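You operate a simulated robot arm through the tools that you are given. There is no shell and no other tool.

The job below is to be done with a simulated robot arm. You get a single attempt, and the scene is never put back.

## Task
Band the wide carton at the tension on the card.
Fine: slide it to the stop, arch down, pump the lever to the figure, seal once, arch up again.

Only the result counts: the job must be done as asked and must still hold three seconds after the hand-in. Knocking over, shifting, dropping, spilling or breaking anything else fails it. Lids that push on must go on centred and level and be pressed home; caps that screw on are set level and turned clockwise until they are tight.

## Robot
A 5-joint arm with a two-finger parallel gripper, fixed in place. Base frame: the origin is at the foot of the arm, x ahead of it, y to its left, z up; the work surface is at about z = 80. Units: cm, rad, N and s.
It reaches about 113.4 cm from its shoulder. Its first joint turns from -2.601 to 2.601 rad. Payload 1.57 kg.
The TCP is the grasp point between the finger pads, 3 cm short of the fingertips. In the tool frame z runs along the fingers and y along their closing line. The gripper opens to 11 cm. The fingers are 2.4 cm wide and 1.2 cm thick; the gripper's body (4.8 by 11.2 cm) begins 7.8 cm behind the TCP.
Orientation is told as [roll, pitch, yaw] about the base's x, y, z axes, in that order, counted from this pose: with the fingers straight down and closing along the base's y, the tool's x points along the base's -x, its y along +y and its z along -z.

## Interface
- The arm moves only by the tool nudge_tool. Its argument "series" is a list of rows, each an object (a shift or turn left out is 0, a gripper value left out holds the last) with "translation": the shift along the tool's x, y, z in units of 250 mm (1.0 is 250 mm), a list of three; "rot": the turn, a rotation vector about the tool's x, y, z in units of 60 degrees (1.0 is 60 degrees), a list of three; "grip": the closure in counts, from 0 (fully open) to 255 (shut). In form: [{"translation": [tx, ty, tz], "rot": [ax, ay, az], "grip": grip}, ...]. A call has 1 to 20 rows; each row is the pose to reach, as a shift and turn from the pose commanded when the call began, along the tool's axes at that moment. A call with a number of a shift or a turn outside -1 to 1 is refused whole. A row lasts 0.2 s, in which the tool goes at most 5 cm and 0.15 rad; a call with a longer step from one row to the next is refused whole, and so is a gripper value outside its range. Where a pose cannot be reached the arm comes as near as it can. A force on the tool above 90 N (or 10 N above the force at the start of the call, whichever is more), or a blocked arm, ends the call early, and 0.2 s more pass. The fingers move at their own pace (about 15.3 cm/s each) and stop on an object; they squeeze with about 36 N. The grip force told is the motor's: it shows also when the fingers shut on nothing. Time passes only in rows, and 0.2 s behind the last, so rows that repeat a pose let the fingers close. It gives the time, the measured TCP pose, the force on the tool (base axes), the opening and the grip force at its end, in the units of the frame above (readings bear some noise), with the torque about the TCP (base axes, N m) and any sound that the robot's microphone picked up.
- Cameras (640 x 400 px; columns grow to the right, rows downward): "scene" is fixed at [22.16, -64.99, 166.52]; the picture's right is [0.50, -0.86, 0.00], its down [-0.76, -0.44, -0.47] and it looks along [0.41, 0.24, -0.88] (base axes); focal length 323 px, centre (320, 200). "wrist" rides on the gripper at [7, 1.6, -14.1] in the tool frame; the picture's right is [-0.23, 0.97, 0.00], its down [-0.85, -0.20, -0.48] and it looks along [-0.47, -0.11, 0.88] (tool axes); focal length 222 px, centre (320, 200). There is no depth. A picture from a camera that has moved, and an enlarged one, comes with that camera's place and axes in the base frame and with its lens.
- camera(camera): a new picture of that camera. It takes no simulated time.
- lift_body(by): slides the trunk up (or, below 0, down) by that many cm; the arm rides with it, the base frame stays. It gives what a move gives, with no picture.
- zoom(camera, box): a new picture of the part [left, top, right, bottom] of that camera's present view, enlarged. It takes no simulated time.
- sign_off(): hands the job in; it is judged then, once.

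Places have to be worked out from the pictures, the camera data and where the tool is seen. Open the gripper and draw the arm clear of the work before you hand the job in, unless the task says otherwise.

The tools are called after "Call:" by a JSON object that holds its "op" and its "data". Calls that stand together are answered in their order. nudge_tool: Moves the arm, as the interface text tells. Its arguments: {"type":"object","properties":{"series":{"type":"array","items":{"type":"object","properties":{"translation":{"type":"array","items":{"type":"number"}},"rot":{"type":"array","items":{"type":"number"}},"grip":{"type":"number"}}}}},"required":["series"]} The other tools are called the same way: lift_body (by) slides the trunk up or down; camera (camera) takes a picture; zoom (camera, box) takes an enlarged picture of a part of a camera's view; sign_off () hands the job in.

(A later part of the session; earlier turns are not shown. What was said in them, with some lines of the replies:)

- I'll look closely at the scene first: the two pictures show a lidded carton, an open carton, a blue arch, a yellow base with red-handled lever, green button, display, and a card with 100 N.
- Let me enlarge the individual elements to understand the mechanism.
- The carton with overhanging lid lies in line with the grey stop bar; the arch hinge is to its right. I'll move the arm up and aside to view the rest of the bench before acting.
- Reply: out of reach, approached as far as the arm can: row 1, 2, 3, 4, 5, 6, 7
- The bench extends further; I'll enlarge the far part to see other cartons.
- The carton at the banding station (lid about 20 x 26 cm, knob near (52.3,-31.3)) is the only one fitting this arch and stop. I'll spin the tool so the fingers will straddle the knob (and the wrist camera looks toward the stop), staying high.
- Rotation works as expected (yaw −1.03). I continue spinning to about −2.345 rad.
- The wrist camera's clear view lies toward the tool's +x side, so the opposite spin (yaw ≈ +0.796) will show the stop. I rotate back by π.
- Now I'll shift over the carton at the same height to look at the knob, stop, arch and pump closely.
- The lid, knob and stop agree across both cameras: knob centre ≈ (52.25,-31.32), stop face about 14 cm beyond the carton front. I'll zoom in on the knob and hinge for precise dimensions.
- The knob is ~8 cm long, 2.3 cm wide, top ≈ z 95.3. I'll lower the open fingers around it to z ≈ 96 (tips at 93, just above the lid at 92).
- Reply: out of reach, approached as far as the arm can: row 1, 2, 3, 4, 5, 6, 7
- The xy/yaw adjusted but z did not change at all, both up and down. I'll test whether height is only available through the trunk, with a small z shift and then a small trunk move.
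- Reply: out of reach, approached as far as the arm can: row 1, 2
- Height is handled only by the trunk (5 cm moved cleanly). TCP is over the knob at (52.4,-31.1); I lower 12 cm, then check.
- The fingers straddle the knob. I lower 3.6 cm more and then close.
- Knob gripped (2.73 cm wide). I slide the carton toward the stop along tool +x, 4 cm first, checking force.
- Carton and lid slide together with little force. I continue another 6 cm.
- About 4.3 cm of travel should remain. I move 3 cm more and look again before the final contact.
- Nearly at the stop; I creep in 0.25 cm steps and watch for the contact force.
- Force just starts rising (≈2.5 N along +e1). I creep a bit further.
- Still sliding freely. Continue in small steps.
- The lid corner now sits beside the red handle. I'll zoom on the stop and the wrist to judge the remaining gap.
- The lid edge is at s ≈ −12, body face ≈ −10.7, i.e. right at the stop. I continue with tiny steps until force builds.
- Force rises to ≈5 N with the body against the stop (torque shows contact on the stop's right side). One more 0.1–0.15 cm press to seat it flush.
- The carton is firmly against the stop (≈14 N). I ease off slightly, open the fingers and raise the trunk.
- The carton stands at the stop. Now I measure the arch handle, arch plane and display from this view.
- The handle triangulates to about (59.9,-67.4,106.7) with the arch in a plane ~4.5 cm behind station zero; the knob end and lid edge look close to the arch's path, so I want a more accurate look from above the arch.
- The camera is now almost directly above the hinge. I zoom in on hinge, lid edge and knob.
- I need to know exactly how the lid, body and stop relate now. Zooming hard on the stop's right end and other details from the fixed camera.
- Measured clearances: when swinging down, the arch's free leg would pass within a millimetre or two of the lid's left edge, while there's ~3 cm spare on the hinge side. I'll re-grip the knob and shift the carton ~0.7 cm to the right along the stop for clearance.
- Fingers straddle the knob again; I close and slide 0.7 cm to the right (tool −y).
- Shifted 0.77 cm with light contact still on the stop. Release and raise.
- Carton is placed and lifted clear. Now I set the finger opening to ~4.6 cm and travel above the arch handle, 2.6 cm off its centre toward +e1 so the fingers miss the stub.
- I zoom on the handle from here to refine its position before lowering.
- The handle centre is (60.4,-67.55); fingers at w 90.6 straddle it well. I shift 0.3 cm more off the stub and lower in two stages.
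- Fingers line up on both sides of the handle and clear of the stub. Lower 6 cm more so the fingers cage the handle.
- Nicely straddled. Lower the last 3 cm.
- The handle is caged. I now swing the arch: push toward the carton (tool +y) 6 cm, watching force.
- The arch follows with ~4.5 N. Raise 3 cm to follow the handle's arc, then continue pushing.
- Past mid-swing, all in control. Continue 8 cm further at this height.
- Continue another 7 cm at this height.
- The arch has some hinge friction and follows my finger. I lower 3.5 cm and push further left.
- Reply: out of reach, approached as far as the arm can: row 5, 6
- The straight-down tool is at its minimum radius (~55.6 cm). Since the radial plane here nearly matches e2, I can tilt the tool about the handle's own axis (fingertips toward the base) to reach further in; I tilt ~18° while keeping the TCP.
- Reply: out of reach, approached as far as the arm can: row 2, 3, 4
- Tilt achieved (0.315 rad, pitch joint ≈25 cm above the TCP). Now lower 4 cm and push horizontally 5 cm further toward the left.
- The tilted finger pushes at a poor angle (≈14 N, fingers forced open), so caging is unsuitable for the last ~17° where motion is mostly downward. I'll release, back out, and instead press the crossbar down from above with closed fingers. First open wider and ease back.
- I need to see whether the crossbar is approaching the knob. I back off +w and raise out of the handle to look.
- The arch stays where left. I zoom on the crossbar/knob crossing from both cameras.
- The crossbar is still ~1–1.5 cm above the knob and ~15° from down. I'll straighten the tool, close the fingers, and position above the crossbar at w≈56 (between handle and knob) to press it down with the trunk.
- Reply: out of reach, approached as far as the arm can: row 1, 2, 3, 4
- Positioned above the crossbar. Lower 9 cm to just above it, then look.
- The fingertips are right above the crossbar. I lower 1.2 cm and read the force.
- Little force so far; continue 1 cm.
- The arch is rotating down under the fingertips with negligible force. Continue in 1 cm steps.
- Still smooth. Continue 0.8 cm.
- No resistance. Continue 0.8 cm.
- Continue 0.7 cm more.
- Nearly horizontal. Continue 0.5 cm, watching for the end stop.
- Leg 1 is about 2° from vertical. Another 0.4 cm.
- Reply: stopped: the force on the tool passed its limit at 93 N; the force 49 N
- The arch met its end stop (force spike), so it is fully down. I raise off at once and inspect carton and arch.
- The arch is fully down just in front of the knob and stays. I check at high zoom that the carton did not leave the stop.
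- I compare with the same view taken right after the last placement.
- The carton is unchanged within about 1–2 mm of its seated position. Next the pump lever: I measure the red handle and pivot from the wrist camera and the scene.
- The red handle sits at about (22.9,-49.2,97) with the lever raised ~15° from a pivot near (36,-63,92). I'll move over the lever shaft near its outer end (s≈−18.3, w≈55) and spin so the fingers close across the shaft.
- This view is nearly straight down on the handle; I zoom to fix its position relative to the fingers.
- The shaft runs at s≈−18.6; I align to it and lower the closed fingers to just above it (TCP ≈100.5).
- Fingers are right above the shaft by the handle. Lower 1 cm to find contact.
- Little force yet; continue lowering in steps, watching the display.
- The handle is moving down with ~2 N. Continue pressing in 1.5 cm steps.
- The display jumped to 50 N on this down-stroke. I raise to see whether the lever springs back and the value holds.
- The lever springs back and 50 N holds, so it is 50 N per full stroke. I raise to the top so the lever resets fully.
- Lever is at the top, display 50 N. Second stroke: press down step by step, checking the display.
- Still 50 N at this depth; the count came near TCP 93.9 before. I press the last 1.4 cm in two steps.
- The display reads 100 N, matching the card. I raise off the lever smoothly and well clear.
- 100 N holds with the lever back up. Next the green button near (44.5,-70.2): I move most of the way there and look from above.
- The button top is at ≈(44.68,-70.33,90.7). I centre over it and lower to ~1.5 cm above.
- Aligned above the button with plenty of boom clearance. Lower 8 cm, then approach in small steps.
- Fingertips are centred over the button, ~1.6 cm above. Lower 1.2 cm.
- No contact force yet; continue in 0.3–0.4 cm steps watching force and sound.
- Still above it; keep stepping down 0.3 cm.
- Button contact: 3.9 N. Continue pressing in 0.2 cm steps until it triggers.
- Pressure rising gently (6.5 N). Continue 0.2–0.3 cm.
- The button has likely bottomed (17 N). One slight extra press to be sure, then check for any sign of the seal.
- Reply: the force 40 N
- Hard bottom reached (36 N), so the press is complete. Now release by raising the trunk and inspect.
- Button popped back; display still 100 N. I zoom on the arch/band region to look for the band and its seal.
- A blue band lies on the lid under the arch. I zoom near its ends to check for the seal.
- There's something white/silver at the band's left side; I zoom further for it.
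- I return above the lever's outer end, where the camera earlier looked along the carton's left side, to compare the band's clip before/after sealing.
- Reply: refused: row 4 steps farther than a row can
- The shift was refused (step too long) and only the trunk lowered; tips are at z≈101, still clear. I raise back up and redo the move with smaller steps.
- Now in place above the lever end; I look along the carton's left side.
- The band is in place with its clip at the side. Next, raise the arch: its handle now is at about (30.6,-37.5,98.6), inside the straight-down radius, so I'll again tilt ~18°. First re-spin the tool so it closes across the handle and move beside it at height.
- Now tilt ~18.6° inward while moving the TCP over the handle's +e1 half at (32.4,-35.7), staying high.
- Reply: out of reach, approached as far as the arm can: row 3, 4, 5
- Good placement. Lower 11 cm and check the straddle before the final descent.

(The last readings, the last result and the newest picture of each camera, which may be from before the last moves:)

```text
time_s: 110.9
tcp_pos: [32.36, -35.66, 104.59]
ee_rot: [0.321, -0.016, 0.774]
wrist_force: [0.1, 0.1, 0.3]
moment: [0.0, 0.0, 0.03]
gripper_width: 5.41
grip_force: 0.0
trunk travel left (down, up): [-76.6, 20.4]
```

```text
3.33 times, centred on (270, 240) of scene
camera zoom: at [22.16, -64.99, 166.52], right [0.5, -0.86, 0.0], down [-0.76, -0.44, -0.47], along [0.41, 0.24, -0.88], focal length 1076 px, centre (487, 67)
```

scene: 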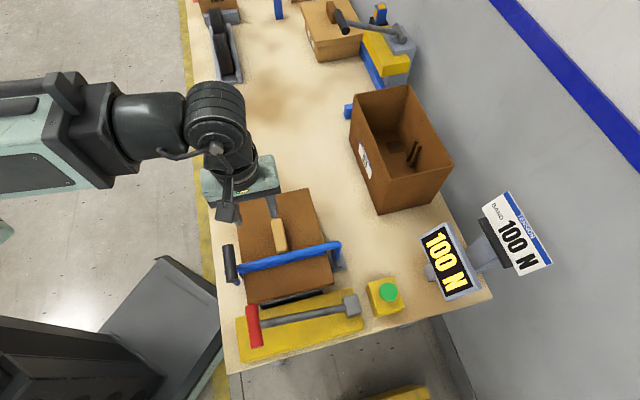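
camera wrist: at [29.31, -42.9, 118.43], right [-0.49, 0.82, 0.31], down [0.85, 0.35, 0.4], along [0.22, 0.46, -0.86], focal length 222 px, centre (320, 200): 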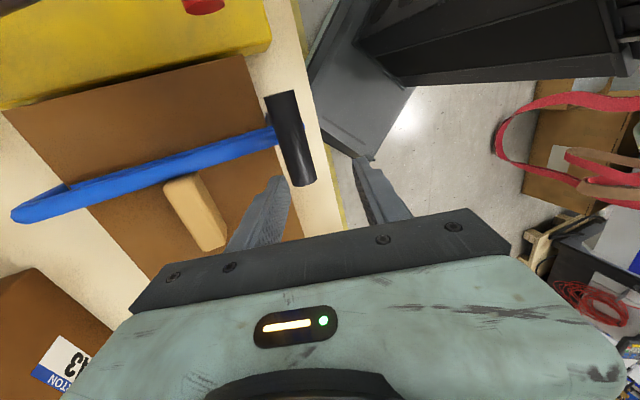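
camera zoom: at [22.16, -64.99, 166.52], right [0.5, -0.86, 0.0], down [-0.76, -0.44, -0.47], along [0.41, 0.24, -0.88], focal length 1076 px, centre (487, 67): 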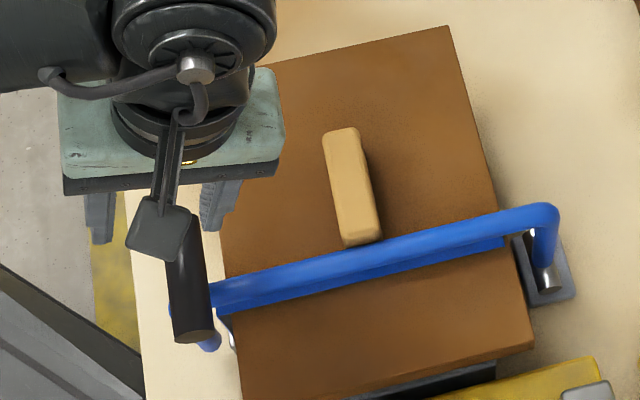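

The handle lies between the fingers, slightly nearer the +w one; I shift 0.3 cm and descend 3 cm.

Call:
{"op": "nudge_tool", "data": {"series": [{"translation": [0, -0.0114, -0.0037], "grip": 130}, {"translation": [0, -0.0114, -0.0037], "grip": 130}]}}

Call:
{"op": "lift_body", "data": {"by": -3}}

Call:
{"op": "camera", "data": {"camera": "wrist"}}

```text
time_s: 111.5
tcp_pos: [32.64, -35.81, 104.57]
ee_rot: [0.323, -0.016, 0.774]
wrist_force: [0.9, 0.0, -0.7]
moment: [0.02, -0.01, -0.02]
gripper_width: 5.38
grip_force: 0.1
trunk travel left (down, up): [-76.6, 20.4]
```

```text
time_s: 112.2
tcp_pos: [32.65, -36.01, 101.45]
ee_rot: [0.323, -0.014, 0.773]
wrist_force: [-0.1, 0.0, -0.2]
moment: [0.02, -0.01, 0.02]
gripper_width: 5.4
grip_force: 0.2
trunk travel left (down, up): [-73.6, 23.4]
```

```text
taken
camera wrist: at [29.54, -43.1, 115.43], right [-0.49, 0.82, 0.31], down [0.85, 0.35, 0.4], along [0.22, 0.46, -0.86], focal length 222 px, centre (320, 200)
```

wrist: 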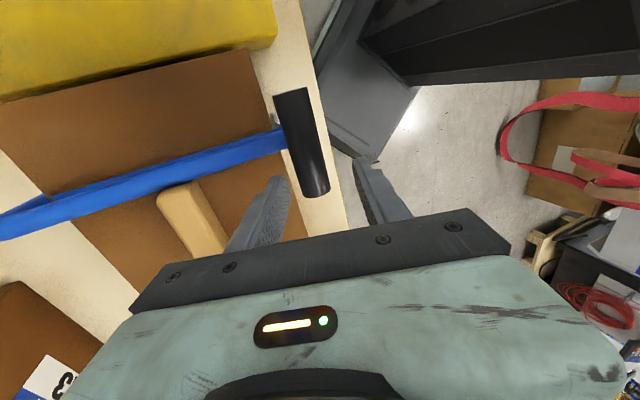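

The handle is entering between the fingers cleanly. Lower 2.6 cm more to grip height.

Call:
{"op": "lift_body", "data": {"by": -2.6}}

Call:
{"op": "camera", "data": {"camera": "wrist"}}

Call:
{"op": "zoom", "data": {"camera": "scene", "box": [190, 180, 350, 300]}}

```text
time_s: 113.0
tcp_pos: [32.69, -35.9, 98.84]
ee_rot: [0.324, -0.017, 0.774]
wrist_force: [-0.7, 0.7, -0.1]
moment: [0.01, -0.01, -0.02]
gripper_width: 5.4
grip_force: 0.0
trunk travel left (down, up): [-71.0, 26.0]
```

```text
taken
camera wrist: at [29.54, -43.1, 112.83], right [-0.49, 0.82, 0.31], down [0.85, 0.35, 0.4], along [0.22, 0.46, -0.86], focal length 222 px, centre (320, 200)
```

wrist: 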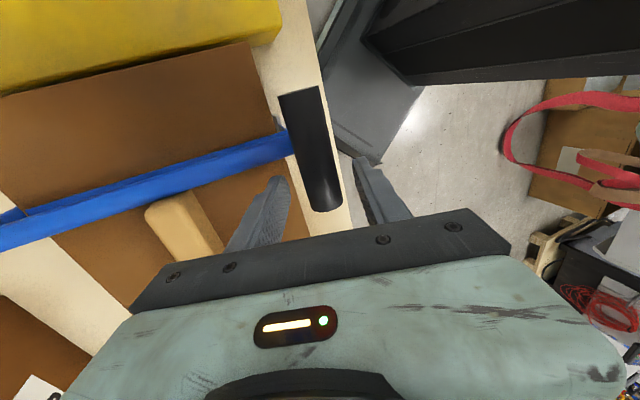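

```text
3.33 times, centred on (270, 240) of scene
camera zoom: at [22.16, -64.99, 166.52], right [0.5, -0.86, 0.0], down [-0.76, -0.44, -0.47], along [0.41, 0.24, -0.88], focal length 1076 px, centre (487, 67)
```

zoom: 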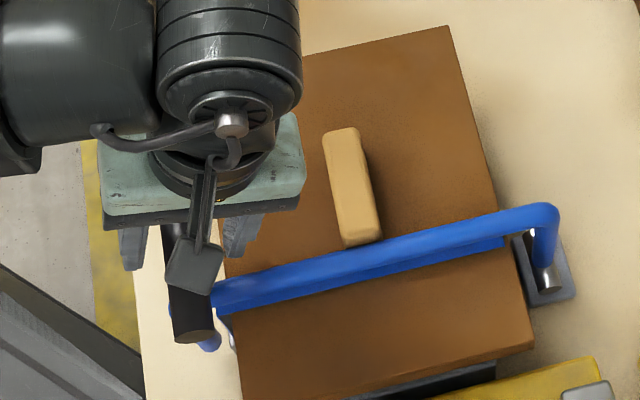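

The handle is centred between the fingers. Close the grip.

Call:
{"op": "nudge_tool", "data": {"series": [{"grip": 180}, {"grip": 200}, {"grip": 220}, {"grip": 255}, {"grip": 255}]}}

Call:
{"op": "camera", "data": {"camera": "wrist"}}

```text
time_s: 114.2
tcp_pos: [32.55, -35.72, 99.06]
ee_rot: [0.324, -0.015, 0.772]
wrist_force: [-11.8, 13.4, 7.1]
moment: [0.4, 0.17, 0.41]
gripper_width: 2.53
grip_force: 36.8
trunk travel left (down, up): [-71.0, 26.0]
```

```text
taken
camera wrist: at [29.4, -42.96, 112.93], right [-0.49, 0.82, 0.31], down [0.85, 0.35, 0.4], along [0.22, 0.46, -0.86], focal length 222 px, centre (320, 200)
```

wrist: 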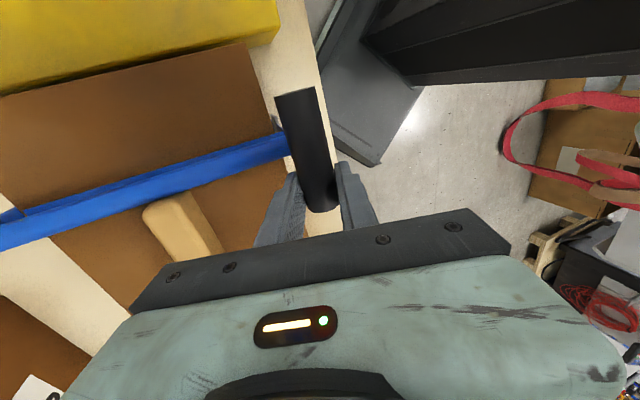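

Gripped (2.53 cm), with the tool commanded slightly right of the handle — helpful for the arc. Lift 0.8 cm and read.

Call:
{"op": "lift_body", "data": {"by": 0.8}}

Call:
{"op": "zoom", "data": {"camera": "scene", "box": [190, 180, 350, 300]}}

```text
time_s: 114.7
tcp_pos: [32.76, -36.17, 99.68]
ee_rot: [0.32, -0.016, 0.774]
wrist_force: [5.6, -4.4, -2.5]
moment: [-0.09, -0.48, 0.31]
gripper_width: 2.57
grip_force: 37.2
trunk travel left (down, up): [-71.8, 25.2]
```

```text
3.33 times, centred on (270, 240) of scene
camera zoom: at [22.16, -64.99, 166.52], right [0.5, -0.86, 0.0], down [-0.76, -0.44, -0.47], along [0.41, 0.24, -0.88], focal length 1076 px, centre (487, 67)
```

zoom: 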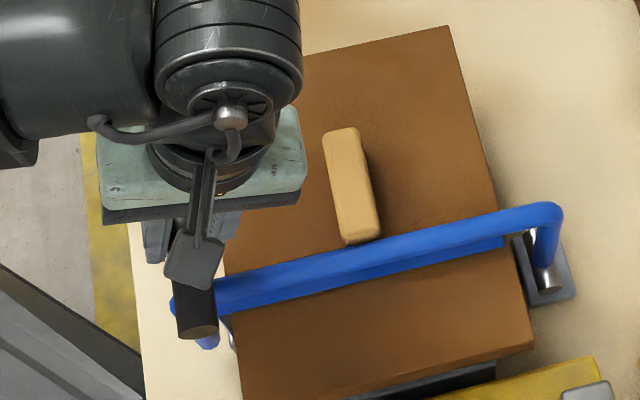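

The arch lifts with the grip. I'll alternate small right and up moves along its arc.

Call:
{"op": "nudge_tool", "data": {"series": [{"translation": [0, -0.0115, -0.0037], "grip": 255}, {"translation": [0, -0.023, -0.0075]}]}}

Call:
{"op": "lift_body", "data": {"by": 0.9}}

Call:
{"op": "nudge_tool", "data": {"series": [{"translation": [0, -0.0125, -0.0041], "grip": 255}, {"translation": [0, -0.025, -0.0082]}]}}

Call:
{"op": "lift_body", "data": {"by": 0.9}}

Call:
{"op": "zoom", "data": {"camera": "scene", "box": [190, 180, 350, 300]}}

```text
time_s: 115.3
tcp_pos: [32.79, -36.27, 99.91]
ee_rot: [0.324, -0.015, 0.775]
wrist_force: [-10.7, 11.6, 5.6]
moment: [0.4, 0.25, 0.4]
gripper_width: 2.56
grip_force: 37.0
trunk travel left (down, up): [-71.8, 25.2]
```

```text
time_s: 115.9
tcp_pos: [33.25, -36.44, 100.57]
ee_rot: [0.32, -0.015, 0.773]
wrist_force: [5.7, -5.5, -3.9]
moment: [-0.17, -0.44, 0.34]
gripper_width: 2.57
grip_force: 36.9
trunk travel left (down, up): [-72.7, 24.3]
```

```text
time_s: 116.5
tcp_pos: [33.3, -36.63, 100.86]
ee_rot: [0.326, -0.016, 0.773]
wrist_force: [-12.1, 12.9, 7.1]
moment: [0.34, 0.34, 0.41]
gripper_width: 2.54
grip_force: 37.3
trunk travel left (down, up): [-72.7, 24.3]
```

```text
time_s: 117.1
tcp_pos: [33.6, -36.9, 101.39]
ee_rot: [0.319, -0.017, 0.774]
wrist_force: [4.3, -4.6, -2.1]
moment: [-0.13, -0.47, 0.34]
gripper_width: 2.61
grip_force: 37.0
trunk travel left (down, up): [-73.6, 23.4]
```

```text
3.33 times, centred on (270, 240) of scene
camera zoom: at [22.16, -64.99, 166.52], right [0.5, -0.86, 0.0], down [-0.76, -0.44, -0.47], along [0.41, 0.24, -0.88], focal length 1076 px, centre (487, 67)
```

zoom: 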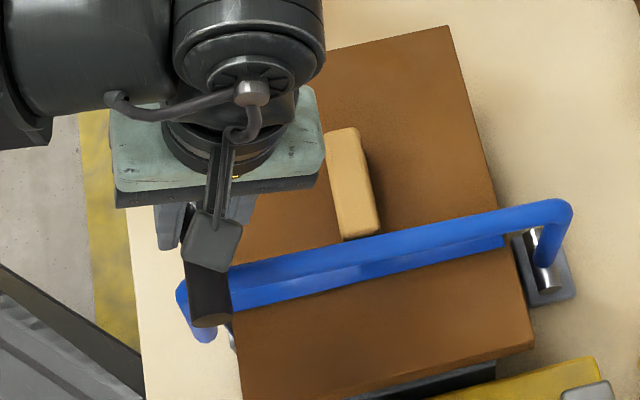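

The arch rises and the band stays on the carton. Continue with the same alternating pattern.

Call:
{"op": "nudge_tool", "data": {"series": [{"translation": [0, -0.0142, -0.0046], "grip": 255}, {"translation": [0, -0.0285, -0.0093]}]}}

Call:
{"op": "lift_body", "data": {"by": 0.95}}

Call:
{"op": "nudge_tool", "data": {"series": [{"translation": [0, -0.0145, -0.0047], "grip": 255}, {"translation": [0, -0.0295, -0.0096]}]}}

Call:
{"op": "lift_body", "data": {"by": 0.95}}

Call:
{"op": "nudge_tool", "data": {"series": [{"translation": [0, -0.015, -0.0049], "grip": 255}, {"translation": [0, -0.0305, -0.0099]}]}}

Call:
{"op": "lift_body", "data": {"by": 0.95}}

Call:
{"op": "zoom", "data": {"camera": "scene", "box": [190, 180, 350, 300]}}

```text
time_s: 117.7
tcp_pos: [33.85, -36.99, 101.77]
ee_rot: [0.326, -0.014, 0.772]
wrist_force: [-12.8, 14.9, 10.2]
moment: [0.44, 0.31, 0.36]
gripper_width: 2.57
grip_force: 37.0
trunk travel left (down, up): [-73.6, 23.4]
```

```text
time_s: 118.3
tcp_pos: [34.27, -37.45, 102.36]
ee_rot: [0.321, -0.017, 0.773]
wrist_force: [5.4, -3.8, -2.0]
moment: [-0.07, -0.58, 0.31]
gripper_width: 2.58
grip_force: 36.7
trunk travel left (down, up): [-74.6, 22.4]
```

```text
time_s: 118.9
tcp_pos: [34.29, -37.65, 102.6]
ee_rot: [0.326, -0.017, 0.772]
wrist_force: [-12.5, 15.4, 9.2]
moment: [0.45, 0.31, 0.38]
gripper_width: 2.57
grip_force: 36.8
trunk travel left (down, up): [-74.6, 22.4]
```

```text
time_s: 119.4
tcp_pos: [34.75, -38.02, 103.35]
ee_rot: [0.319, -0.016, 0.772]
wrist_force: [7.2, -5.0, -4.1]
moment: [-0.07, -0.53, 0.3]
gripper_width: 2.56
grip_force: 37.4
trunk travel left (down, up): [-75.5, 21.5]
```

```text
time_s: 120.0
tcp_pos: [34.86, -38.3, 103.59]
ee_rot: [0.325, -0.015, 0.773]
wrist_force: [-10.9, 12.6, 8.9]
moment: [0.47, 0.32, 0.36]
gripper_width: 2.57
grip_force: 37.3
trunk travel left (down, up): [-75.5, 21.5]
```

```text
time_s: 120.6
tcp_pos: [35.32, -38.58, 104.26]
ee_rot: [0.32, -0.015, 0.774]
wrist_force: [8.9, -7.5, -9.0]
moment: [-0.09, -0.52, 0.31]
gripper_width: 2.56
grip_force: 37.1
trunk travel left (down, up): [-76.5, 20.5]
```

```text
3.33 times, centred on (270, 240) of scene
camera zoom: at [22.16, -64.99, 166.52], right [0.5, -0.86, 0.0], down [-0.76, -0.44, -0.47], along [0.41, 0.24, -0.88], focal length 1076 px, centre (487, 67)
```

zoom: 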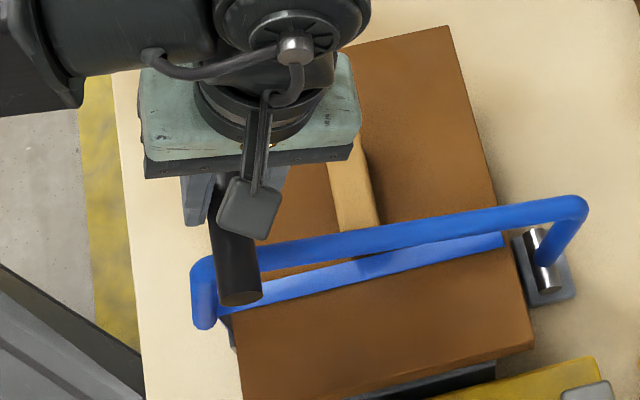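

Working well (θ≈134°). Continue with more lateral share as the arc flattens.

Call:
{"op": "nudge_tool", "data": {"series": [{"translation": [0, -0.02, -0.0065], "grip": 255}, {"translation": [0, -0.04, -0.013]}]}}

Call:
{"op": "lift_body", "data": {"by": 0.9}}

Call:
{"op": "nudge_tool", "data": {"series": [{"translation": [0, -0.021, -0.0068], "grip": 255}, {"translation": [0, -0.042, -0.0137]}]}}

Call:
{"op": "lift_body", "data": {"by": 0.85}}

Call:
{"op": "nudge_tool", "data": {"series": [{"translation": [0, -0.022, -0.0072], "grip": 255}, {"translation": [0, -0.044, -0.0143]}]}}

Call:
{"op": "lift_body", "data": {"by": 0.8}}

Call:
{"op": "zoom", "data": {"camera": "scene", "box": [200, 170, 360, 290]}}

```text
time_s: 121.2
tcp_pos: [35.62, -38.84, 104.59]
ee_rot: [0.327, -0.015, 0.773]
wrist_force: [-10.9, 16.4, 12.5]
moment: [0.47, 0.42, 0.33]
gripper_width: 2.58
grip_force: 37.1
trunk travel left (down, up): [-76.5, 20.5]
```

```text
time_s: 121.8
tcp_pos: [36.04, -39.32, 105.25]
ee_rot: [0.319, -0.017, 0.772]
wrist_force: [7.5, -2.9, -3.7]
moment: [-0.01, -0.59, 0.25]
gripper_width: 2.56
grip_force: 36.4
trunk travel left (down, up): [-77.4, 19.6]
```

```text
time_s: 122.4
tcp_pos: [36.27, -39.48, 105.63]
ee_rot: [0.327, -0.016, 0.773]
wrist_force: [-15.0, 20.1, 20.8]
moment: [0.68, 0.41, 0.3]
gripper_width: 2.59
grip_force: 36.7
trunk travel left (down, up): [-77.4, 19.6]
```

```text
time_s: 123.0
tcp_pos: [36.84, -40.09, 106.08]
ee_rot: [0.321, -0.014, 0.774]
wrist_force: [1.4, 0.7, 2.4]
moment: [-0.02, -0.53, 0.31]
gripper_width: 2.58
grip_force: 36.8
trunk travel left (down, up): [-78.2, 18.8]
```

```text
time_s: 123.6
tcp_pos: [37.05, -40.27, 106.43]
ee_rot: [0.326, -0.016, 0.773]
wrist_force: [-17.4, 23.1, 30.7]
moment: [0.44, 0.41, 0.39]
gripper_width: 2.57
grip_force: 37.3
trunk travel left (down, up): [-78.2, 18.8]
```

```text
time_s: 124.1
tcp_pos: [37.41, -40.76, 106.92]
ee_rot: [0.32, -0.015, 0.772]
wrist_force: [-3.6, 5.6, 9.2]
moment: [0.21, -0.43, 0.27]
gripper_width: 2.58
grip_force: 37.0
trunk travel left (down, up): [-79.0, 18.0]
```

```text
3.33 times, centred on (280, 230) of scene
camera zoom: at [22.16, -64.99, 166.52], right [0.5, -0.86, 0.0], down [-0.76, -0.44, -0.47], along [0.41, 0.24, -0.88], focal length 1076 px, centre (453, 100)
```

zoom: 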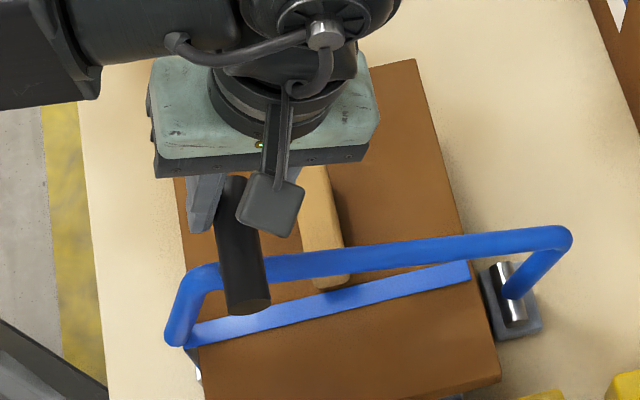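

θ≈126°. Continue with a small extra lift and more pairs.

Call:
{"op": "lift_body", "data": {"by": 0.5}}

Call:
{"op": "nudge_tool", "data": {"series": [{"translation": [0, -0.021, -0.0068], "grip": 255}, {"translation": [0, -0.042, -0.0137]}]}}

Call:
{"op": "lift_body", "data": {"by": 0.75}}

Call:
{"op": "nudge_tool", "data": {"series": [{"translation": [0, -0.022, -0.0072], "grip": 255}, {"translation": [0, -0.044, -0.0143]}]}}

Call:
{"op": "lift_body", "data": {"by": 0.7}}

Call:
{"op": "nudge_tool", "data": {"series": [{"translation": [0, -0.022, -0.0072], "grip": 255}, {"translation": [0, -0.044, -0.0143]}]}}

Call:
{"op": "lift_body", "data": {"by": 0.65}}

Call:
{"op": "zoom", "data": {"camera": "scene", "box": [200, 170, 360, 290]}}

```text
time_s: 124.7
tcp_pos: [37.69, -41.07, 107.32]
ee_rot: [0.319, -0.016, 0.771]
wrist_force: [8.7, -7.8, -14.1]
moment: [0.01, -0.54, 0.27]
gripper_width: 2.55
grip_force: 36.7
trunk travel left (down, up): [-79.5, 17.5]
```

```text
time_s: 125.3
tcp_pos: [37.93, -41.39, 107.62]
ee_rot: [0.326, -0.016, 0.774]
wrist_force: [-5.9, 11.1, 9.4]
moment: [0.4, 0.38, 0.35]
gripper_width: 2.58
grip_force: 36.5
trunk travel left (down, up): [-79.5, 17.5]
```

```text
time_s: 125.8
tcp_pos: [38.43, -41.74, 108.07]
ee_rot: [0.321, -0.015, 0.773]
wrist_force: [9.9, -6.5, -12.8]
moment: [0.0, -0.54, 0.32]
gripper_width: 2.57
grip_force: 37.0
trunk travel left (down, up): [-80.3, 16.7]
```

```text
time_s: 126.4
tcp_pos: [38.75, -42.06, 108.31]
ee_rot: [0.326, -0.014, 0.772]
wrist_force: [-4.9, 15.7, 13.7]
moment: [0.6, 0.28, 0.28]
gripper_width: 2.57
grip_force: 35.9
trunk travel left (down, up): [-80.3, 16.7]
```

```text
time_s: 127.0
tcp_pos: [39.2, -42.68, 108.69]
ee_rot: [0.319, -0.016, 0.774]
wrist_force: [10.3, 0.8, -7.5]
moment: [0.15, -0.73, 0.22]
gripper_width: 2.55
grip_force: 36.7
trunk travel left (down, up): [-81.0, 16.0]
```

```text
time_s: 127.6
tcp_pos: [39.64, -42.78, 109.18]
ee_rot: [0.324, -0.016, 0.772]
wrist_force: [-4.1, 18.1, 18.5]
moment: [0.75, 0.14, 0.29]
gripper_width: 2.58
grip_force: 37.4
trunk travel left (down, up): [-81.0, 16.0]
```

```text
time_s: 128.2
tcp_pos: [39.94, -43.26, 109.47]
ee_rot: [0.319, -0.015, 0.774]
wrist_force: [9.9, 3.7, -3.7]
moment: [0.06, -0.64, 0.25]
gripper_width: 2.55
grip_force: 36.9
trunk travel left (down, up): [-81.6, 15.4]
```

```text
3.33 times, centred on (280, 230) of scene
camera zoom: at [22.16, -64.99, 166.52], right [0.5, -0.86, 0.0], down [-0.76, -0.44, -0.47], along [0.41, 0.24, -0.88], focal length 1076 px, centre (453, 100)
```

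zoom: 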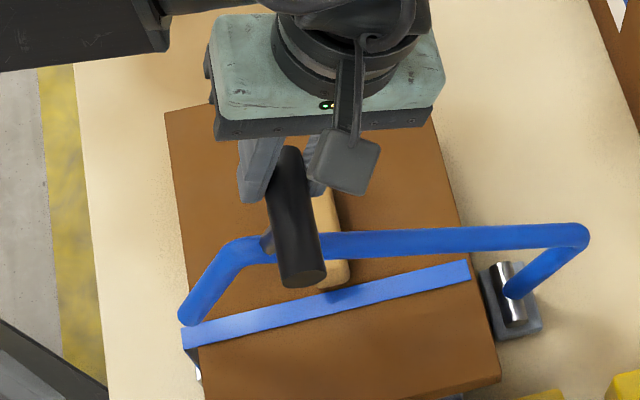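

θ≈118° and radius is now 59 cm, so I can release, straighten the tool and switch to caging to push the arch over the top. Open first.

Call:
{"op": "nudge_tool", "data": {"series": [{"grip": 200}, {"grip": 130}, {"grip": 130}]}}

Call:
{"op": "zoom", "data": {"camera": "scene", "box": [200, 170, 360, 290]}}

Call:
{"op": "camera", "data": {"camera": "wrist"}}

```text
time_s: 128.9
tcp_pos: [39.76, -43.26, 109.53]
ee_rot: [0.322, -0.016, 0.772]
wrist_force: [-0.1, 0.5, -0.5]
moment: [-0.01, 0.0, -0.02]
gripper_width: 5.4
grip_force: 0.0
trunk travel left (down, up): [-81.6, 15.4]
```

```text
3.33 times, centred on (280, 230) of scene
camera zoom: at [22.16, -64.99, 166.52], right [0.5, -0.86, 0.0], down [-0.76, -0.44, -0.47], along [0.41, 0.24, -0.88], focal length 1076 px, centre (453, 100)
```

zoom: 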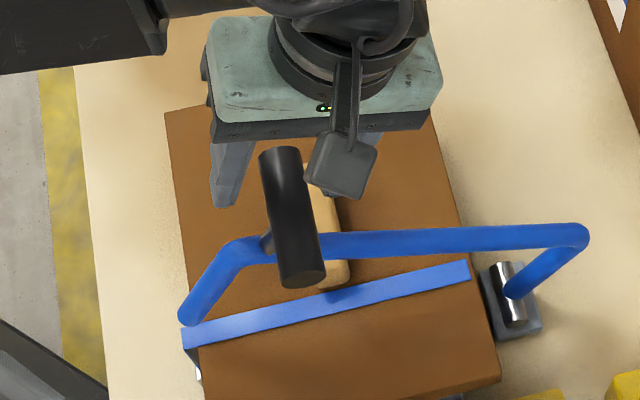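

```text
taken
camera wrist: at [36.67, -50.43, 123.44], right [-0.49, 0.82, 0.31], down [0.85, 0.35, 0.4], along [0.22, 0.46, -0.86], focal length 222 px, centre (320, 200)
```

wrist: 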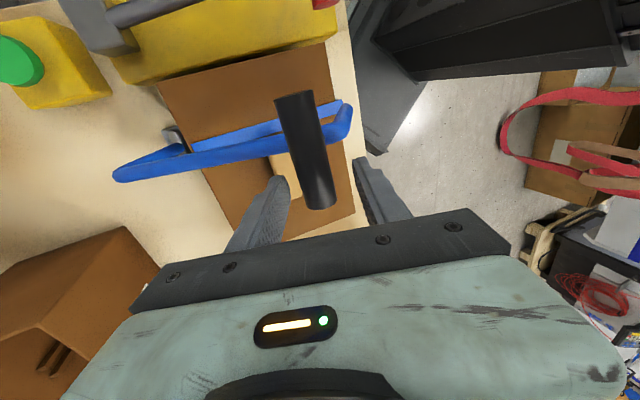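

Arch holds by its own friction and the band remains on the carton. Straighten the tool now.

Call:
{"op": "nudge_tool", "data": {"series": [{"rot": [0.1, 0.004, 0], "grip": 130}, {"rot": [0.2, 0.008, 0]}, {"rot": [0.307, 0.0128, 0]}, {"rot": [0.307, 0.0128, 0]}]}}

Call:
{"op": "camera", "data": {"camera": "wrist"}}

Call:
{"op": "zoom", "data": {"camera": "scene", "box": [200, 170, 360, 290]}}

```text
time_s: 129.9
tcp_pos: [39.8, -43.24, 108.31]
ee_rot: [0.001, -0.002, 0.775]
wrist_force: [0.3, -0.3, -0.4]
moment: [0.04, -0.02, 0.0]
gripper_width: 5.39
grip_force: 0.0
out of reach, approached as far as the arm can: row 1, 2, 3, 4
trunk travel left (down, up): [-81.6, 15.4]
```

```text
taken
camera wrist: at [33.63, -47.06, 122.51], right [-0.52, 0.85, 0.0], down [0.75, 0.46, 0.48], along [0.41, 0.25, -0.88], focal length 222 px, centre (320, 200)
```

wrist: 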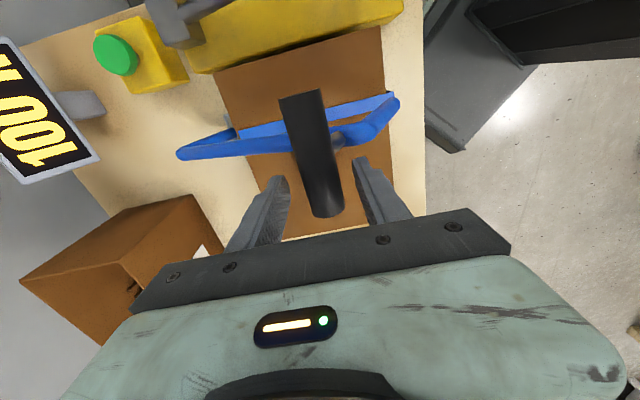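

```text
3.33 times, centred on (280, 230) of scene
camera zoom: at [22.16, -64.99, 166.52], right [0.5, -0.86, 0.0], down [-0.76, -0.44, -0.47], along [0.41, 0.24, -0.88], focal length 1076 px, centre (453, 100)
```

zoom: 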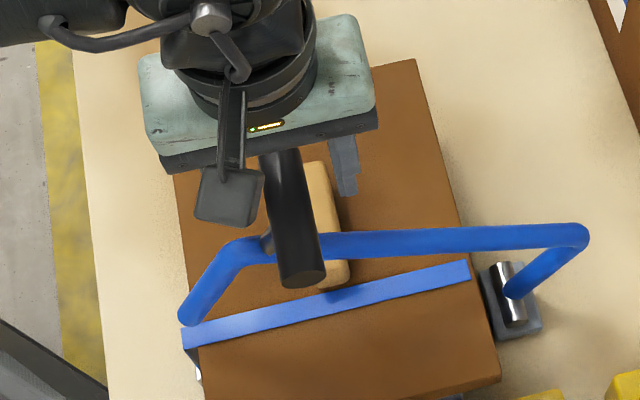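

Handle caged with a straight tool. Push the arch to the right (tool −y) 7 cm.

Call:
{"op": "nudge_tool", "data": {"series": [{"translation": [0, -0.04, 0], "grip": 130}, {"translation": [0, -0.09, 0]}, {"translation": [0, -0.14, 0]}, {"translation": [0, -0.19, 0]}, {"translation": [0, -0.24, 0]}, {"translation": [0, -0.29, 0]}]}}

Call:
{"op": "zoom", "data": {"camera": "scene", "box": [240, 150, 400, 290]}}

Call:
{"op": "camera", "data": {"camera": "wrist"}}

```text
time_s: 131.3
tcp_pos: [44.74, -48.45, 108.41]
ee_rot: [0.0, -0.001, 0.776]
wrist_force: [-3.0, 1.4, -1.2]
moment: [-0.04, -0.08, 0.05]
gripper_width: 5.68
grip_force: 1.2
trunk travel left (down, up): [-81.6, 15.4]
```

```text
2.86 times, centred on (320, 220) of scene
camera zoom: at [22.16, -64.99, 166.52], right [0.5, -0.86, 0.0], down [-0.76, -0.44, -0.47], along [0.41, 0.24, -0.88], focal length 922 px, centre (320, 143)
```

zoom: 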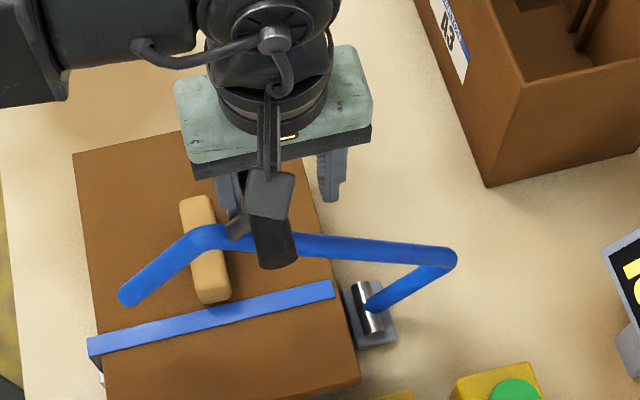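

```text
taken
camera wrist: at [38.7, -52.26, 122.51], right [-0.52, 0.85, 0.0], down [0.75, 0.45, 0.48], along [0.41, 0.25, -0.88], focal length 222 px, centre (320, 200)
```

wrist: 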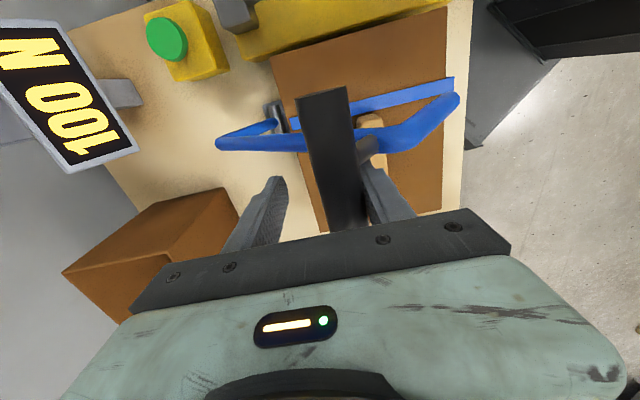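

Smooth (≈3 N). Continue another 8.5 cm.

Call:
{"op": "nudge_tool", "data": {"series": [{"translation": [0, -0.06, 0], "grip": 130}, {"translation": [0, -0.12, 0]}, {"translation": [0, -0.18, 0]}, {"translation": [0, -0.24, 0]}, {"translation": [0, -0.29, 0]}, {"translation": [0, -0.34, 0]}]}}

Call:
{"op": "zoom", "data": {"camera": "scene", "box": [260, 130, 420, 280]}}

Call:
{"op": "camera", "data": {"camera": "wrist"}}

```text
time_s: 132.8
tcp_pos: [50.76, -54.52, 108.31]
ee_rot: [0.002, -0.003, 0.776]
wrist_force: [-2.0, 2.3, -0.1]
moment: [-0.08, -0.07, 0.03]
gripper_width: 5.6
grip_force: 1.2
trunk travel left (down, up): [-81.6, 15.4]
```

```text
2.67 times, centred on (340, 205) of scene
camera zoom: at [22.16, -64.99, 166.52], right [0.5, -0.86, 0.0], down [-0.76, -0.44, -0.47], along [0.41, 0.24, -0.88], focal length 861 px, centre (267, 187)
```

zoom: 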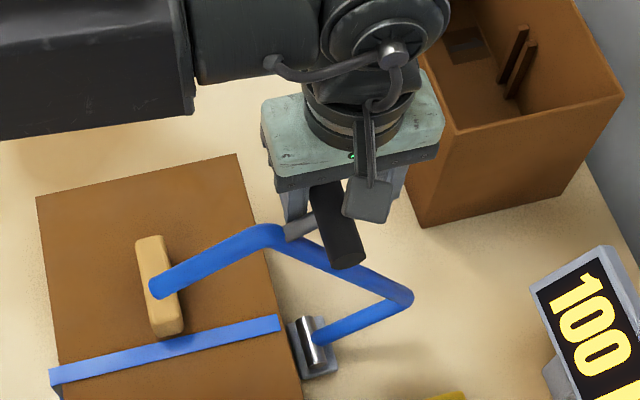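

```text
taken
camera wrist: at [44.67, -58.33, 122.51], right [-0.52, 0.85, 0.0], down [0.75, 0.46, 0.48], along [0.41, 0.25, -0.88], focal length 222 px, centre (320, 200)
```

wrist: 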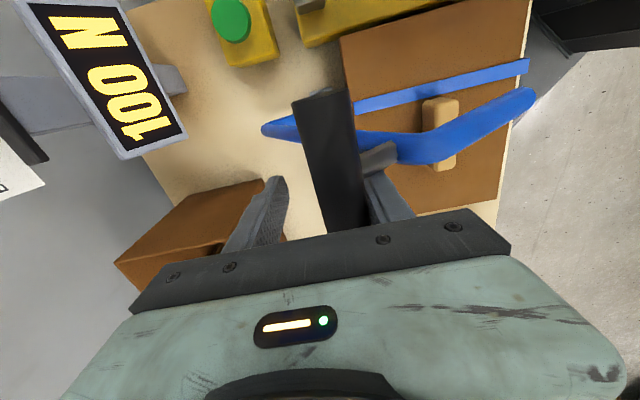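

At the top of the arc. Continue 8.5 cm.

Call:
{"op": "nudge_tool", "data": {"series": [{"translation": [0, -0.06, 0], "grip": 130}, {"translation": [0, -0.12, 0]}, {"translation": [0, -0.18, 0]}, {"translation": [0, -0.24, 0]}, {"translation": [0, -0.29, 0]}, {"translation": [0, -0.34, 0]}]}}

Call:
{"op": "zoom", "data": {"camera": "scene", "box": [290, 110, 450, 270]}}

Call:
{"op": "camera", "data": {"camera": "wrist"}}

```text
time_s: 134.2
tcp_pos: [56.7, -60.63, 108.38]
ee_rot: [0.001, -0.001, 0.776]
wrist_force: [-0.7, 1.5, 0.3]
moment: [-0.07, -0.04, 0.01]
gripper_width: 5.58
grip_force: 0.8
trunk travel left (down, up): [-81.6, 15.4]
```

```text
2.50 times, centred on (370, 190) of scene
camera zoom: at [22.16, -64.99, 166.52], right [0.5, -0.86, 0.0], down [-0.76, -0.44, -0.47], along [0.41, 0.24, -0.88], focal length 807 px, centre (195, 225)
```

zoom: 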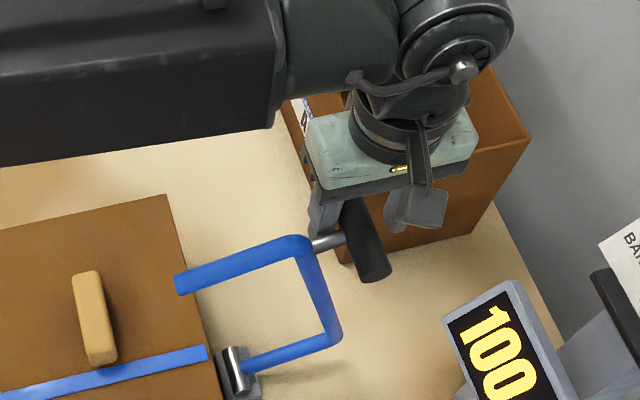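

```text
taken
camera wrist: at [50.6, -64.36, 122.52], right [-0.52, 0.85, 0.0], down [0.75, 0.45, 0.48], along [0.41, 0.25, -0.88], focal length 222 px, centre (320, 200)
```

wrist: 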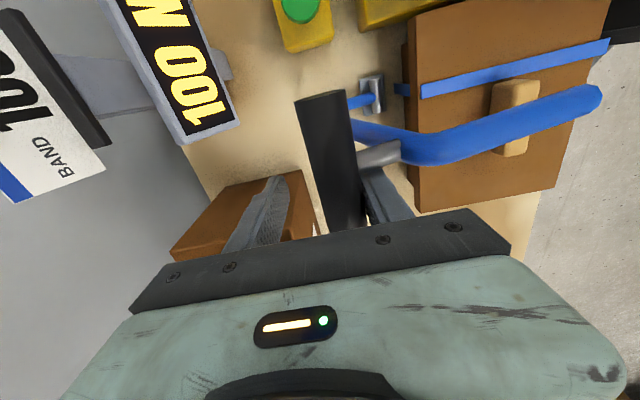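

θ≈73°. Lower 2 cm so the handle stays within the fingers, then continue 6 cm.

Call:
{"op": "lift_body", "data": {"by": -2}}

Call:
{"op": "nudge_tool", "data": {"series": [{"translation": [0, -0.05, 0], "grip": 130}, {"translation": [0, -0.1, 0]}, {"translation": [0, -0.15, 0]}, {"translation": [0, -0.2, 0]}, {"translation": [0, -0.24, 0]}]}}

Call:
{"op": "zoom", "data": {"camera": "scene", "box": [320, 110, 480, 270]}}

```text
time_s: 134.8
tcp_pos: [56.72, -60.58, 106.33]
ee_rot: [0.003, -0.002, 0.776]
wrist_force: [0.6, -1.3, 0.0]
moment: [0.05, 0.03, 0.01]
gripper_width: 5.41
grip_force: 0.1
trunk travel left (down, up): [-79.6, 17.4]
```

```text
time_s: 136.0
tcp_pos: [60.98, -64.87, 106.26]
ee_rot: [0.0, -0.003, 0.773]
wrist_force: [-1.3, 0.8, -1.1]
moment: [-0.05, -0.05, 0.04]
gripper_width: 5.56
grip_force: 1.1
trunk travel left (down, up): [-79.6, 17.4]
```

```text
2.50 times, centred on (400, 190) of scene
camera zoom: at [22.16, -64.99, 166.52], right [0.5, -0.86, 0.0], down [-0.76, -0.44, -0.47], along [0.41, 0.24, -0.88], focal length 807 px, centre (120, 225)
```

zoom: 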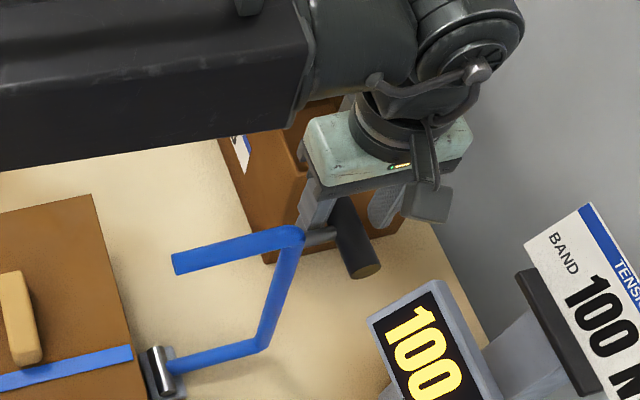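

θ≈60°; about 3 cm left. Move 2 cm, then creep to the upper stop.

Call:
{"op": "nudge_tool", "data": {"series": [{"translation": [0, -0.03, 0], "grip": 130}, {"translation": [0, -0.06, 0]}, {"translation": [0, -0.09, 0]}]}}

Call:
{"op": "nudge_tool", "data": {"series": [{"translation": [0, -0.012, 0], "grip": 130}, {"translation": [0, -0.024, 0]}]}}

Call:
{"op": "zoom", "data": {"camera": "scene", "box": [320, 160, 480, 260]}}

```text
time_s: 136.8
tcp_pos: [62.53, -66.41, 106.18]
ee_rot: [0.0, -0.002, 0.774]
wrist_force: [-1.2, 0.5, -1.0]
moment: [0.02, 0.01, 0.05]
gripper_width: 5.58
grip_force: 1.3
trunk travel left (down, up): [-79.6, 17.4]
```

```text
time_s: 137.4
tcp_pos: [62.97, -66.89, 106.3]
ee_rot: [0.003, 0.0, 0.774]
wrist_force: [-0.5, 1.5, -1.1]
moment: [-0.02, 0.02, 0.02]
gripper_width: 5.58
grip_force: 1.2
trunk travel left (down, up): [-79.6, 17.4]
```

```text
4.00 times, centred on (400, 210) of scene
camera zoom: at [22.16, -64.99, 166.52], right [0.5, -0.86, 0.0], down [-0.76, -0.44, -0.47], along [0.41, 0.24, -0.88], focal length 1291 px, centre (0, 160)
```

zoom: 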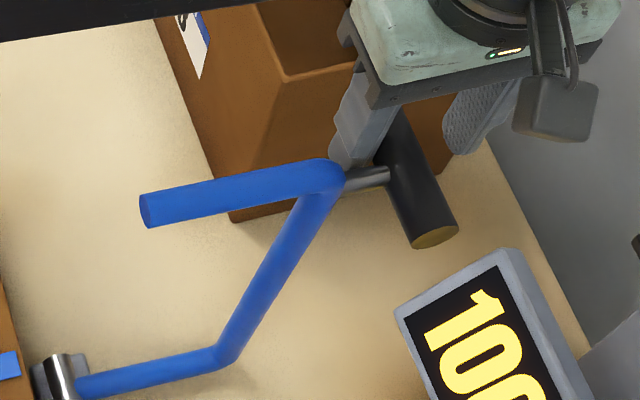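

The arch matches its initial picture almost exactly. Press 0.4 cm more to seat it at the upper stop.

Call:
{"op": "nudge_tool", "data": {"series": [{"translation": [0, -0.008, 0], "grip": 130}, {"translation": [0, -0.016, 0]}]}}

Call:
{"op": "zoom", "data": {"camera": "scene", "box": [320, 160, 480, 260]}}

```text
time_s: 138.0
tcp_pos: [63.23, -67.14, 106.32]
ee_rot: [0.001, -0.002, 0.776]
wrist_force: [-1.4, 2.1, -1.3]
moment: [-0.01, -0.02, 0.01]
gripper_width: 5.61
grip_force: 1.6
trunk travel left (down, up): [-79.6, 17.4]
```

```text
4.00 times, centred on (400, 210) of scene
camera zoom: at [22.16, -64.99, 166.52], right [0.5, -0.86, 0.0], down [-0.76, -0.44, -0.47], along [0.41, 0.24, -0.88], focal length 1291 px, centre (0, 160)
```

zoom: 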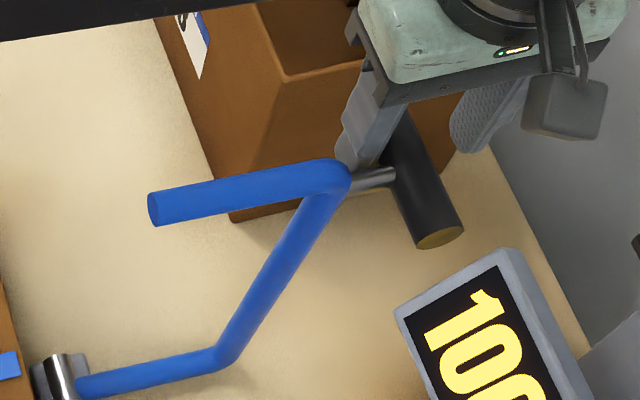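

The arch is at (slightly past) its original upright pose. I ease off the handle by 1 cm and lift straight out.

Call:
{"op": "nudge_tool", "data": {"series": [{"translation": [0, 0.02, 0], "grip": 130}, {"translation": [0, 0.042, 0]}]}}

Call:
{"op": "lift_body", "data": {"by": 16}}

Call:
{"op": "camera", "data": {"camera": "scene"}}

Call:
{"op": "camera", "data": {"camera": "wrist"}}

```text
time_s: 138.6
tcp_pos: [62.44, -66.26, 106.3]
ee_rot: [0.001, -0.001, 0.775]
wrist_force: [0.2, -0.9, 0.3]
moment: [-0.03, 0.0, 0.0]
gripper_width: 5.38
grip_force: 0.0
trunk travel left (down, up): [-79.6, 17.4]
```

```text
time_s: 140.4
tcp_pos: [62.45, -66.42, 122.26]
ee_rot: [0.002, -0.002, 0.775]
wrist_force: [-0.7, -1.6, 0.6]
moment: [-0.01, 0.01, -0.03]
gripper_width: 5.38
grip_force: 0.0
trunk travel left (down, up): [-95.6, 1.4]
```

```text
taken
```

scene: 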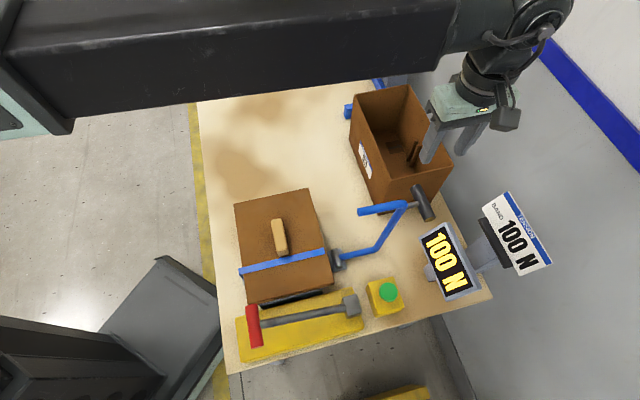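

```text
taken
camera wrist: at [56.34, -70.2, 136.5], right [-0.52, 0.85, 0.0], down [0.75, 0.45, 0.48], along [0.41, 0.25, -0.88], focal length 222 px, centre (320, 200)
```

wrist: 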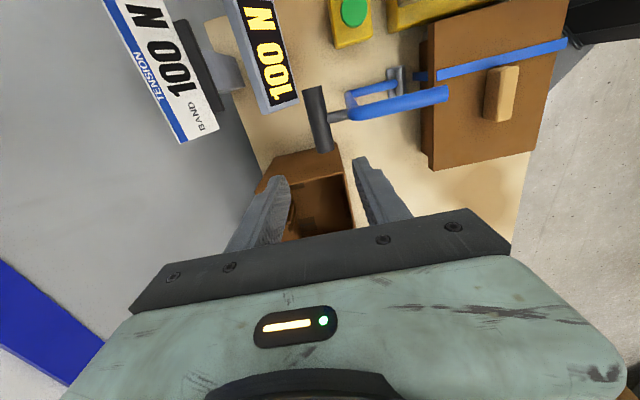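

The arch is up and the carton is banded. I inspect the band's left side (seal) and the carton's position at the stop.

Call:
{"op": "zoom", "data": {"camera": "scene", "box": [228, 255, 268, 285]}}

Call:
{"op": "zoom", "data": {"camera": "scene", "box": [220, 220, 380, 340]}}

Call:
{"op": "zoom", "data": {"camera": "wrist", "box": [400, 20, 600, 180]}}

```text
13.33 times, centred on (248, 270) of scene
camera zoom: at [22.16, -64.99, 166.52], right [0.5, -0.86, 0.0], down [-0.76, -0.44, -0.47], along [0.41, 0.24, -0.88], focal length 4304 px, centre (1280, -733)
```

zoom: 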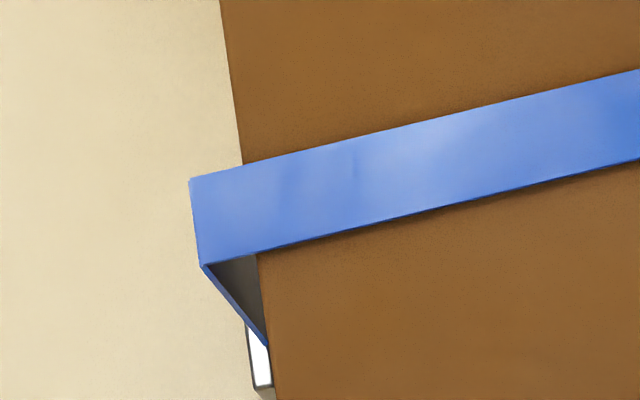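

```text
3.33 times, centred on (300, 280) of scene
camera zoom: at [22.16, -64.99, 166.52], right [0.5, -0.86, 0.0], down [-0.76, -0.44, -0.47], along [0.41, 0.24, -0.88], focal length 1076 px, centre (387, -67)
```

zoom: 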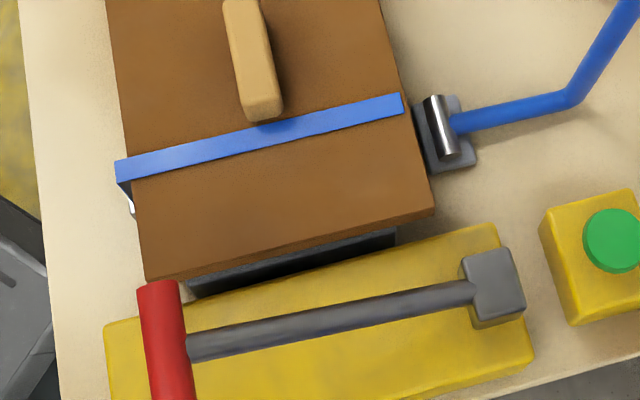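

```text
2.50 times, centred on (500, 100) of wrist
camera zoom: at [56.34, -70.2, 136.5], right [-0.52, 0.85, 0.0], down [0.75, 0.45, 0.48], along [0.41, 0.25, -0.88], focal length 555 px, centre (-130, 450)
```

zoom: 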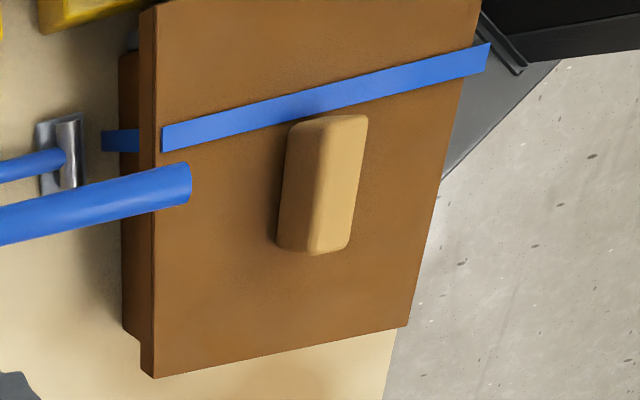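

Band, arch and display (100 N) all look right, and the carton still sits at the stop. I now draw the arm clear of the work with the gripper open.

Call:
{"op": "nudge_tool", "data": {"series": [{"translation": [-0.11, 0.14, 0], "grip": 60}, {"translation": [-0.22, 0.28, 0], "grip": 0}, {"translation": [-0.33, 0.42, 0]}, {"translation": [-0.44, 0.56, 0]}, {"translation": [-0.55, 0.7, 0]}, {"translation": [-0.66, 0.84, 0]}]}}

Call:
{"op": "nudge_tool", "data": {"series": [{"translation": [-0.11, 0.14, 0], "grip": 0}, {"translation": [-0.22, 0.28, 0]}, {"translation": [-0.33, 0.42, 0]}, {"translation": [-0.44, 0.56, 0]}, {"translation": [-0.55, 0.7, 0]}]}}

Call:
{"op": "camera", "data": {"camera": "scene"}}

Call:
{"op": "zoom", "data": {"camera": "scene", "box": [210, 170, 510, 350]}}

```text
time_s: 141.8
tcp_pos: [59.47, -39.52, 122.35]
ee_rot: [0.0, -0.001, 0.777]
wrist_force: [-0.3, 0.2, -0.5]
moment: [-0.01, 0.01, 0.0]
gripper_width: 10.99
grip_force: 0.0
trunk travel left (down, up): [-95.6, 1.4]
```

```text
time_s: 143.1
tcp_pos: [56.96, -17.71, 122.36]
ee_rot: [0.001, -0.003, 0.775]
wrist_force: [-0.2, -0.3, 0.5]
moment: [-0.03, 0.03, -0.05]
gripper_width: 11.01
grip_force: 0.0
trunk travel left (down, up): [-95.6, 1.4]
```

```text
taken
```

scene: 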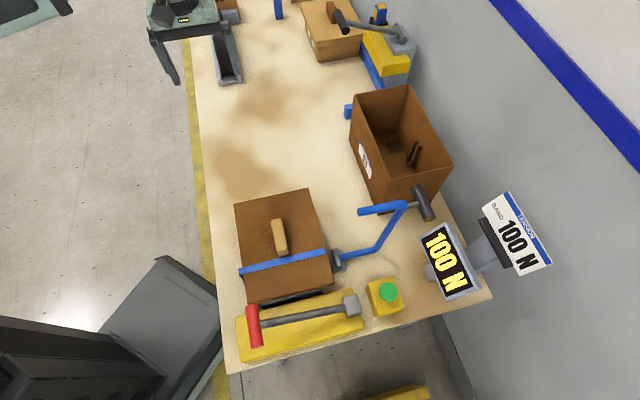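

```text
2.13 times, centred on (360, 260) of scene
camera zoom: at [22.16, -64.99, 166.52], right [0.5, -0.86, 0.0], down [-0.76, -0.44, -0.47], along [0.41, 0.24, -0.88], focal length 689 px, centre (235, 72)
```

zoom: 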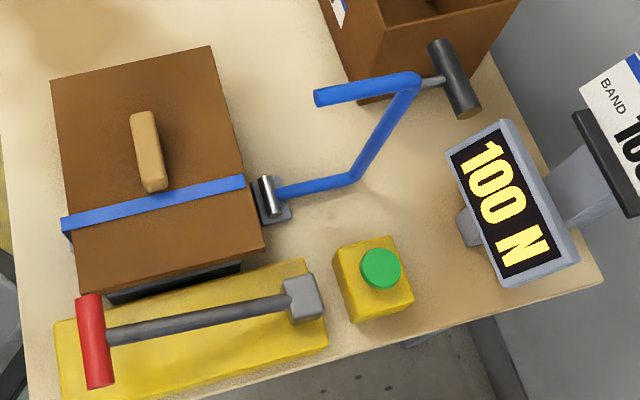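

Final state: carton at the stop with the band on, display and card both 100 N, one button press made, arch upright, arm clear with the gripper open. I hand the job in.

Call:
{"op": "sign_off", "data": {}}

```text
The job is handed in.
```

The carton at the banding station is banded at 100 N, the figure on the card, and I've handed the job in. I got no direct confirmation that the seal took, and the judged result hasn't come back.

- **Carton:** I took "the wide carton" to be the lidded one at the banding station. I slid it to the stop by its knob, then shifted it about 0.7 cm sideways so the arch's free leg would clear the lid.
- **Position at the end:** by the pictures it sits about 1–2 mm off the stop. The band sits about 0.7 cm off-centre on it, overhanging the lid's left edge by nearly 1 cm.
- **Arch:** I lowered it to its end stop, where the force limit tripped at 93 N. The crossbar probably brushed the knob's end on the way down, which may be what nudged the carton off the stop. It is now back at or slightly past its starting upright position.
- **Tension:** two strokes of the lever took the display from 0 to 50 to 100 N.
- **Seal:** I pressed the green button once, to its hard bottom at about 36 N. No sound was reported. The band stayed on and the display still read 100 N after the arch came up, so I did not press again.

The gripper is open and the arm is clear. I saw nothing else on the bench moved.
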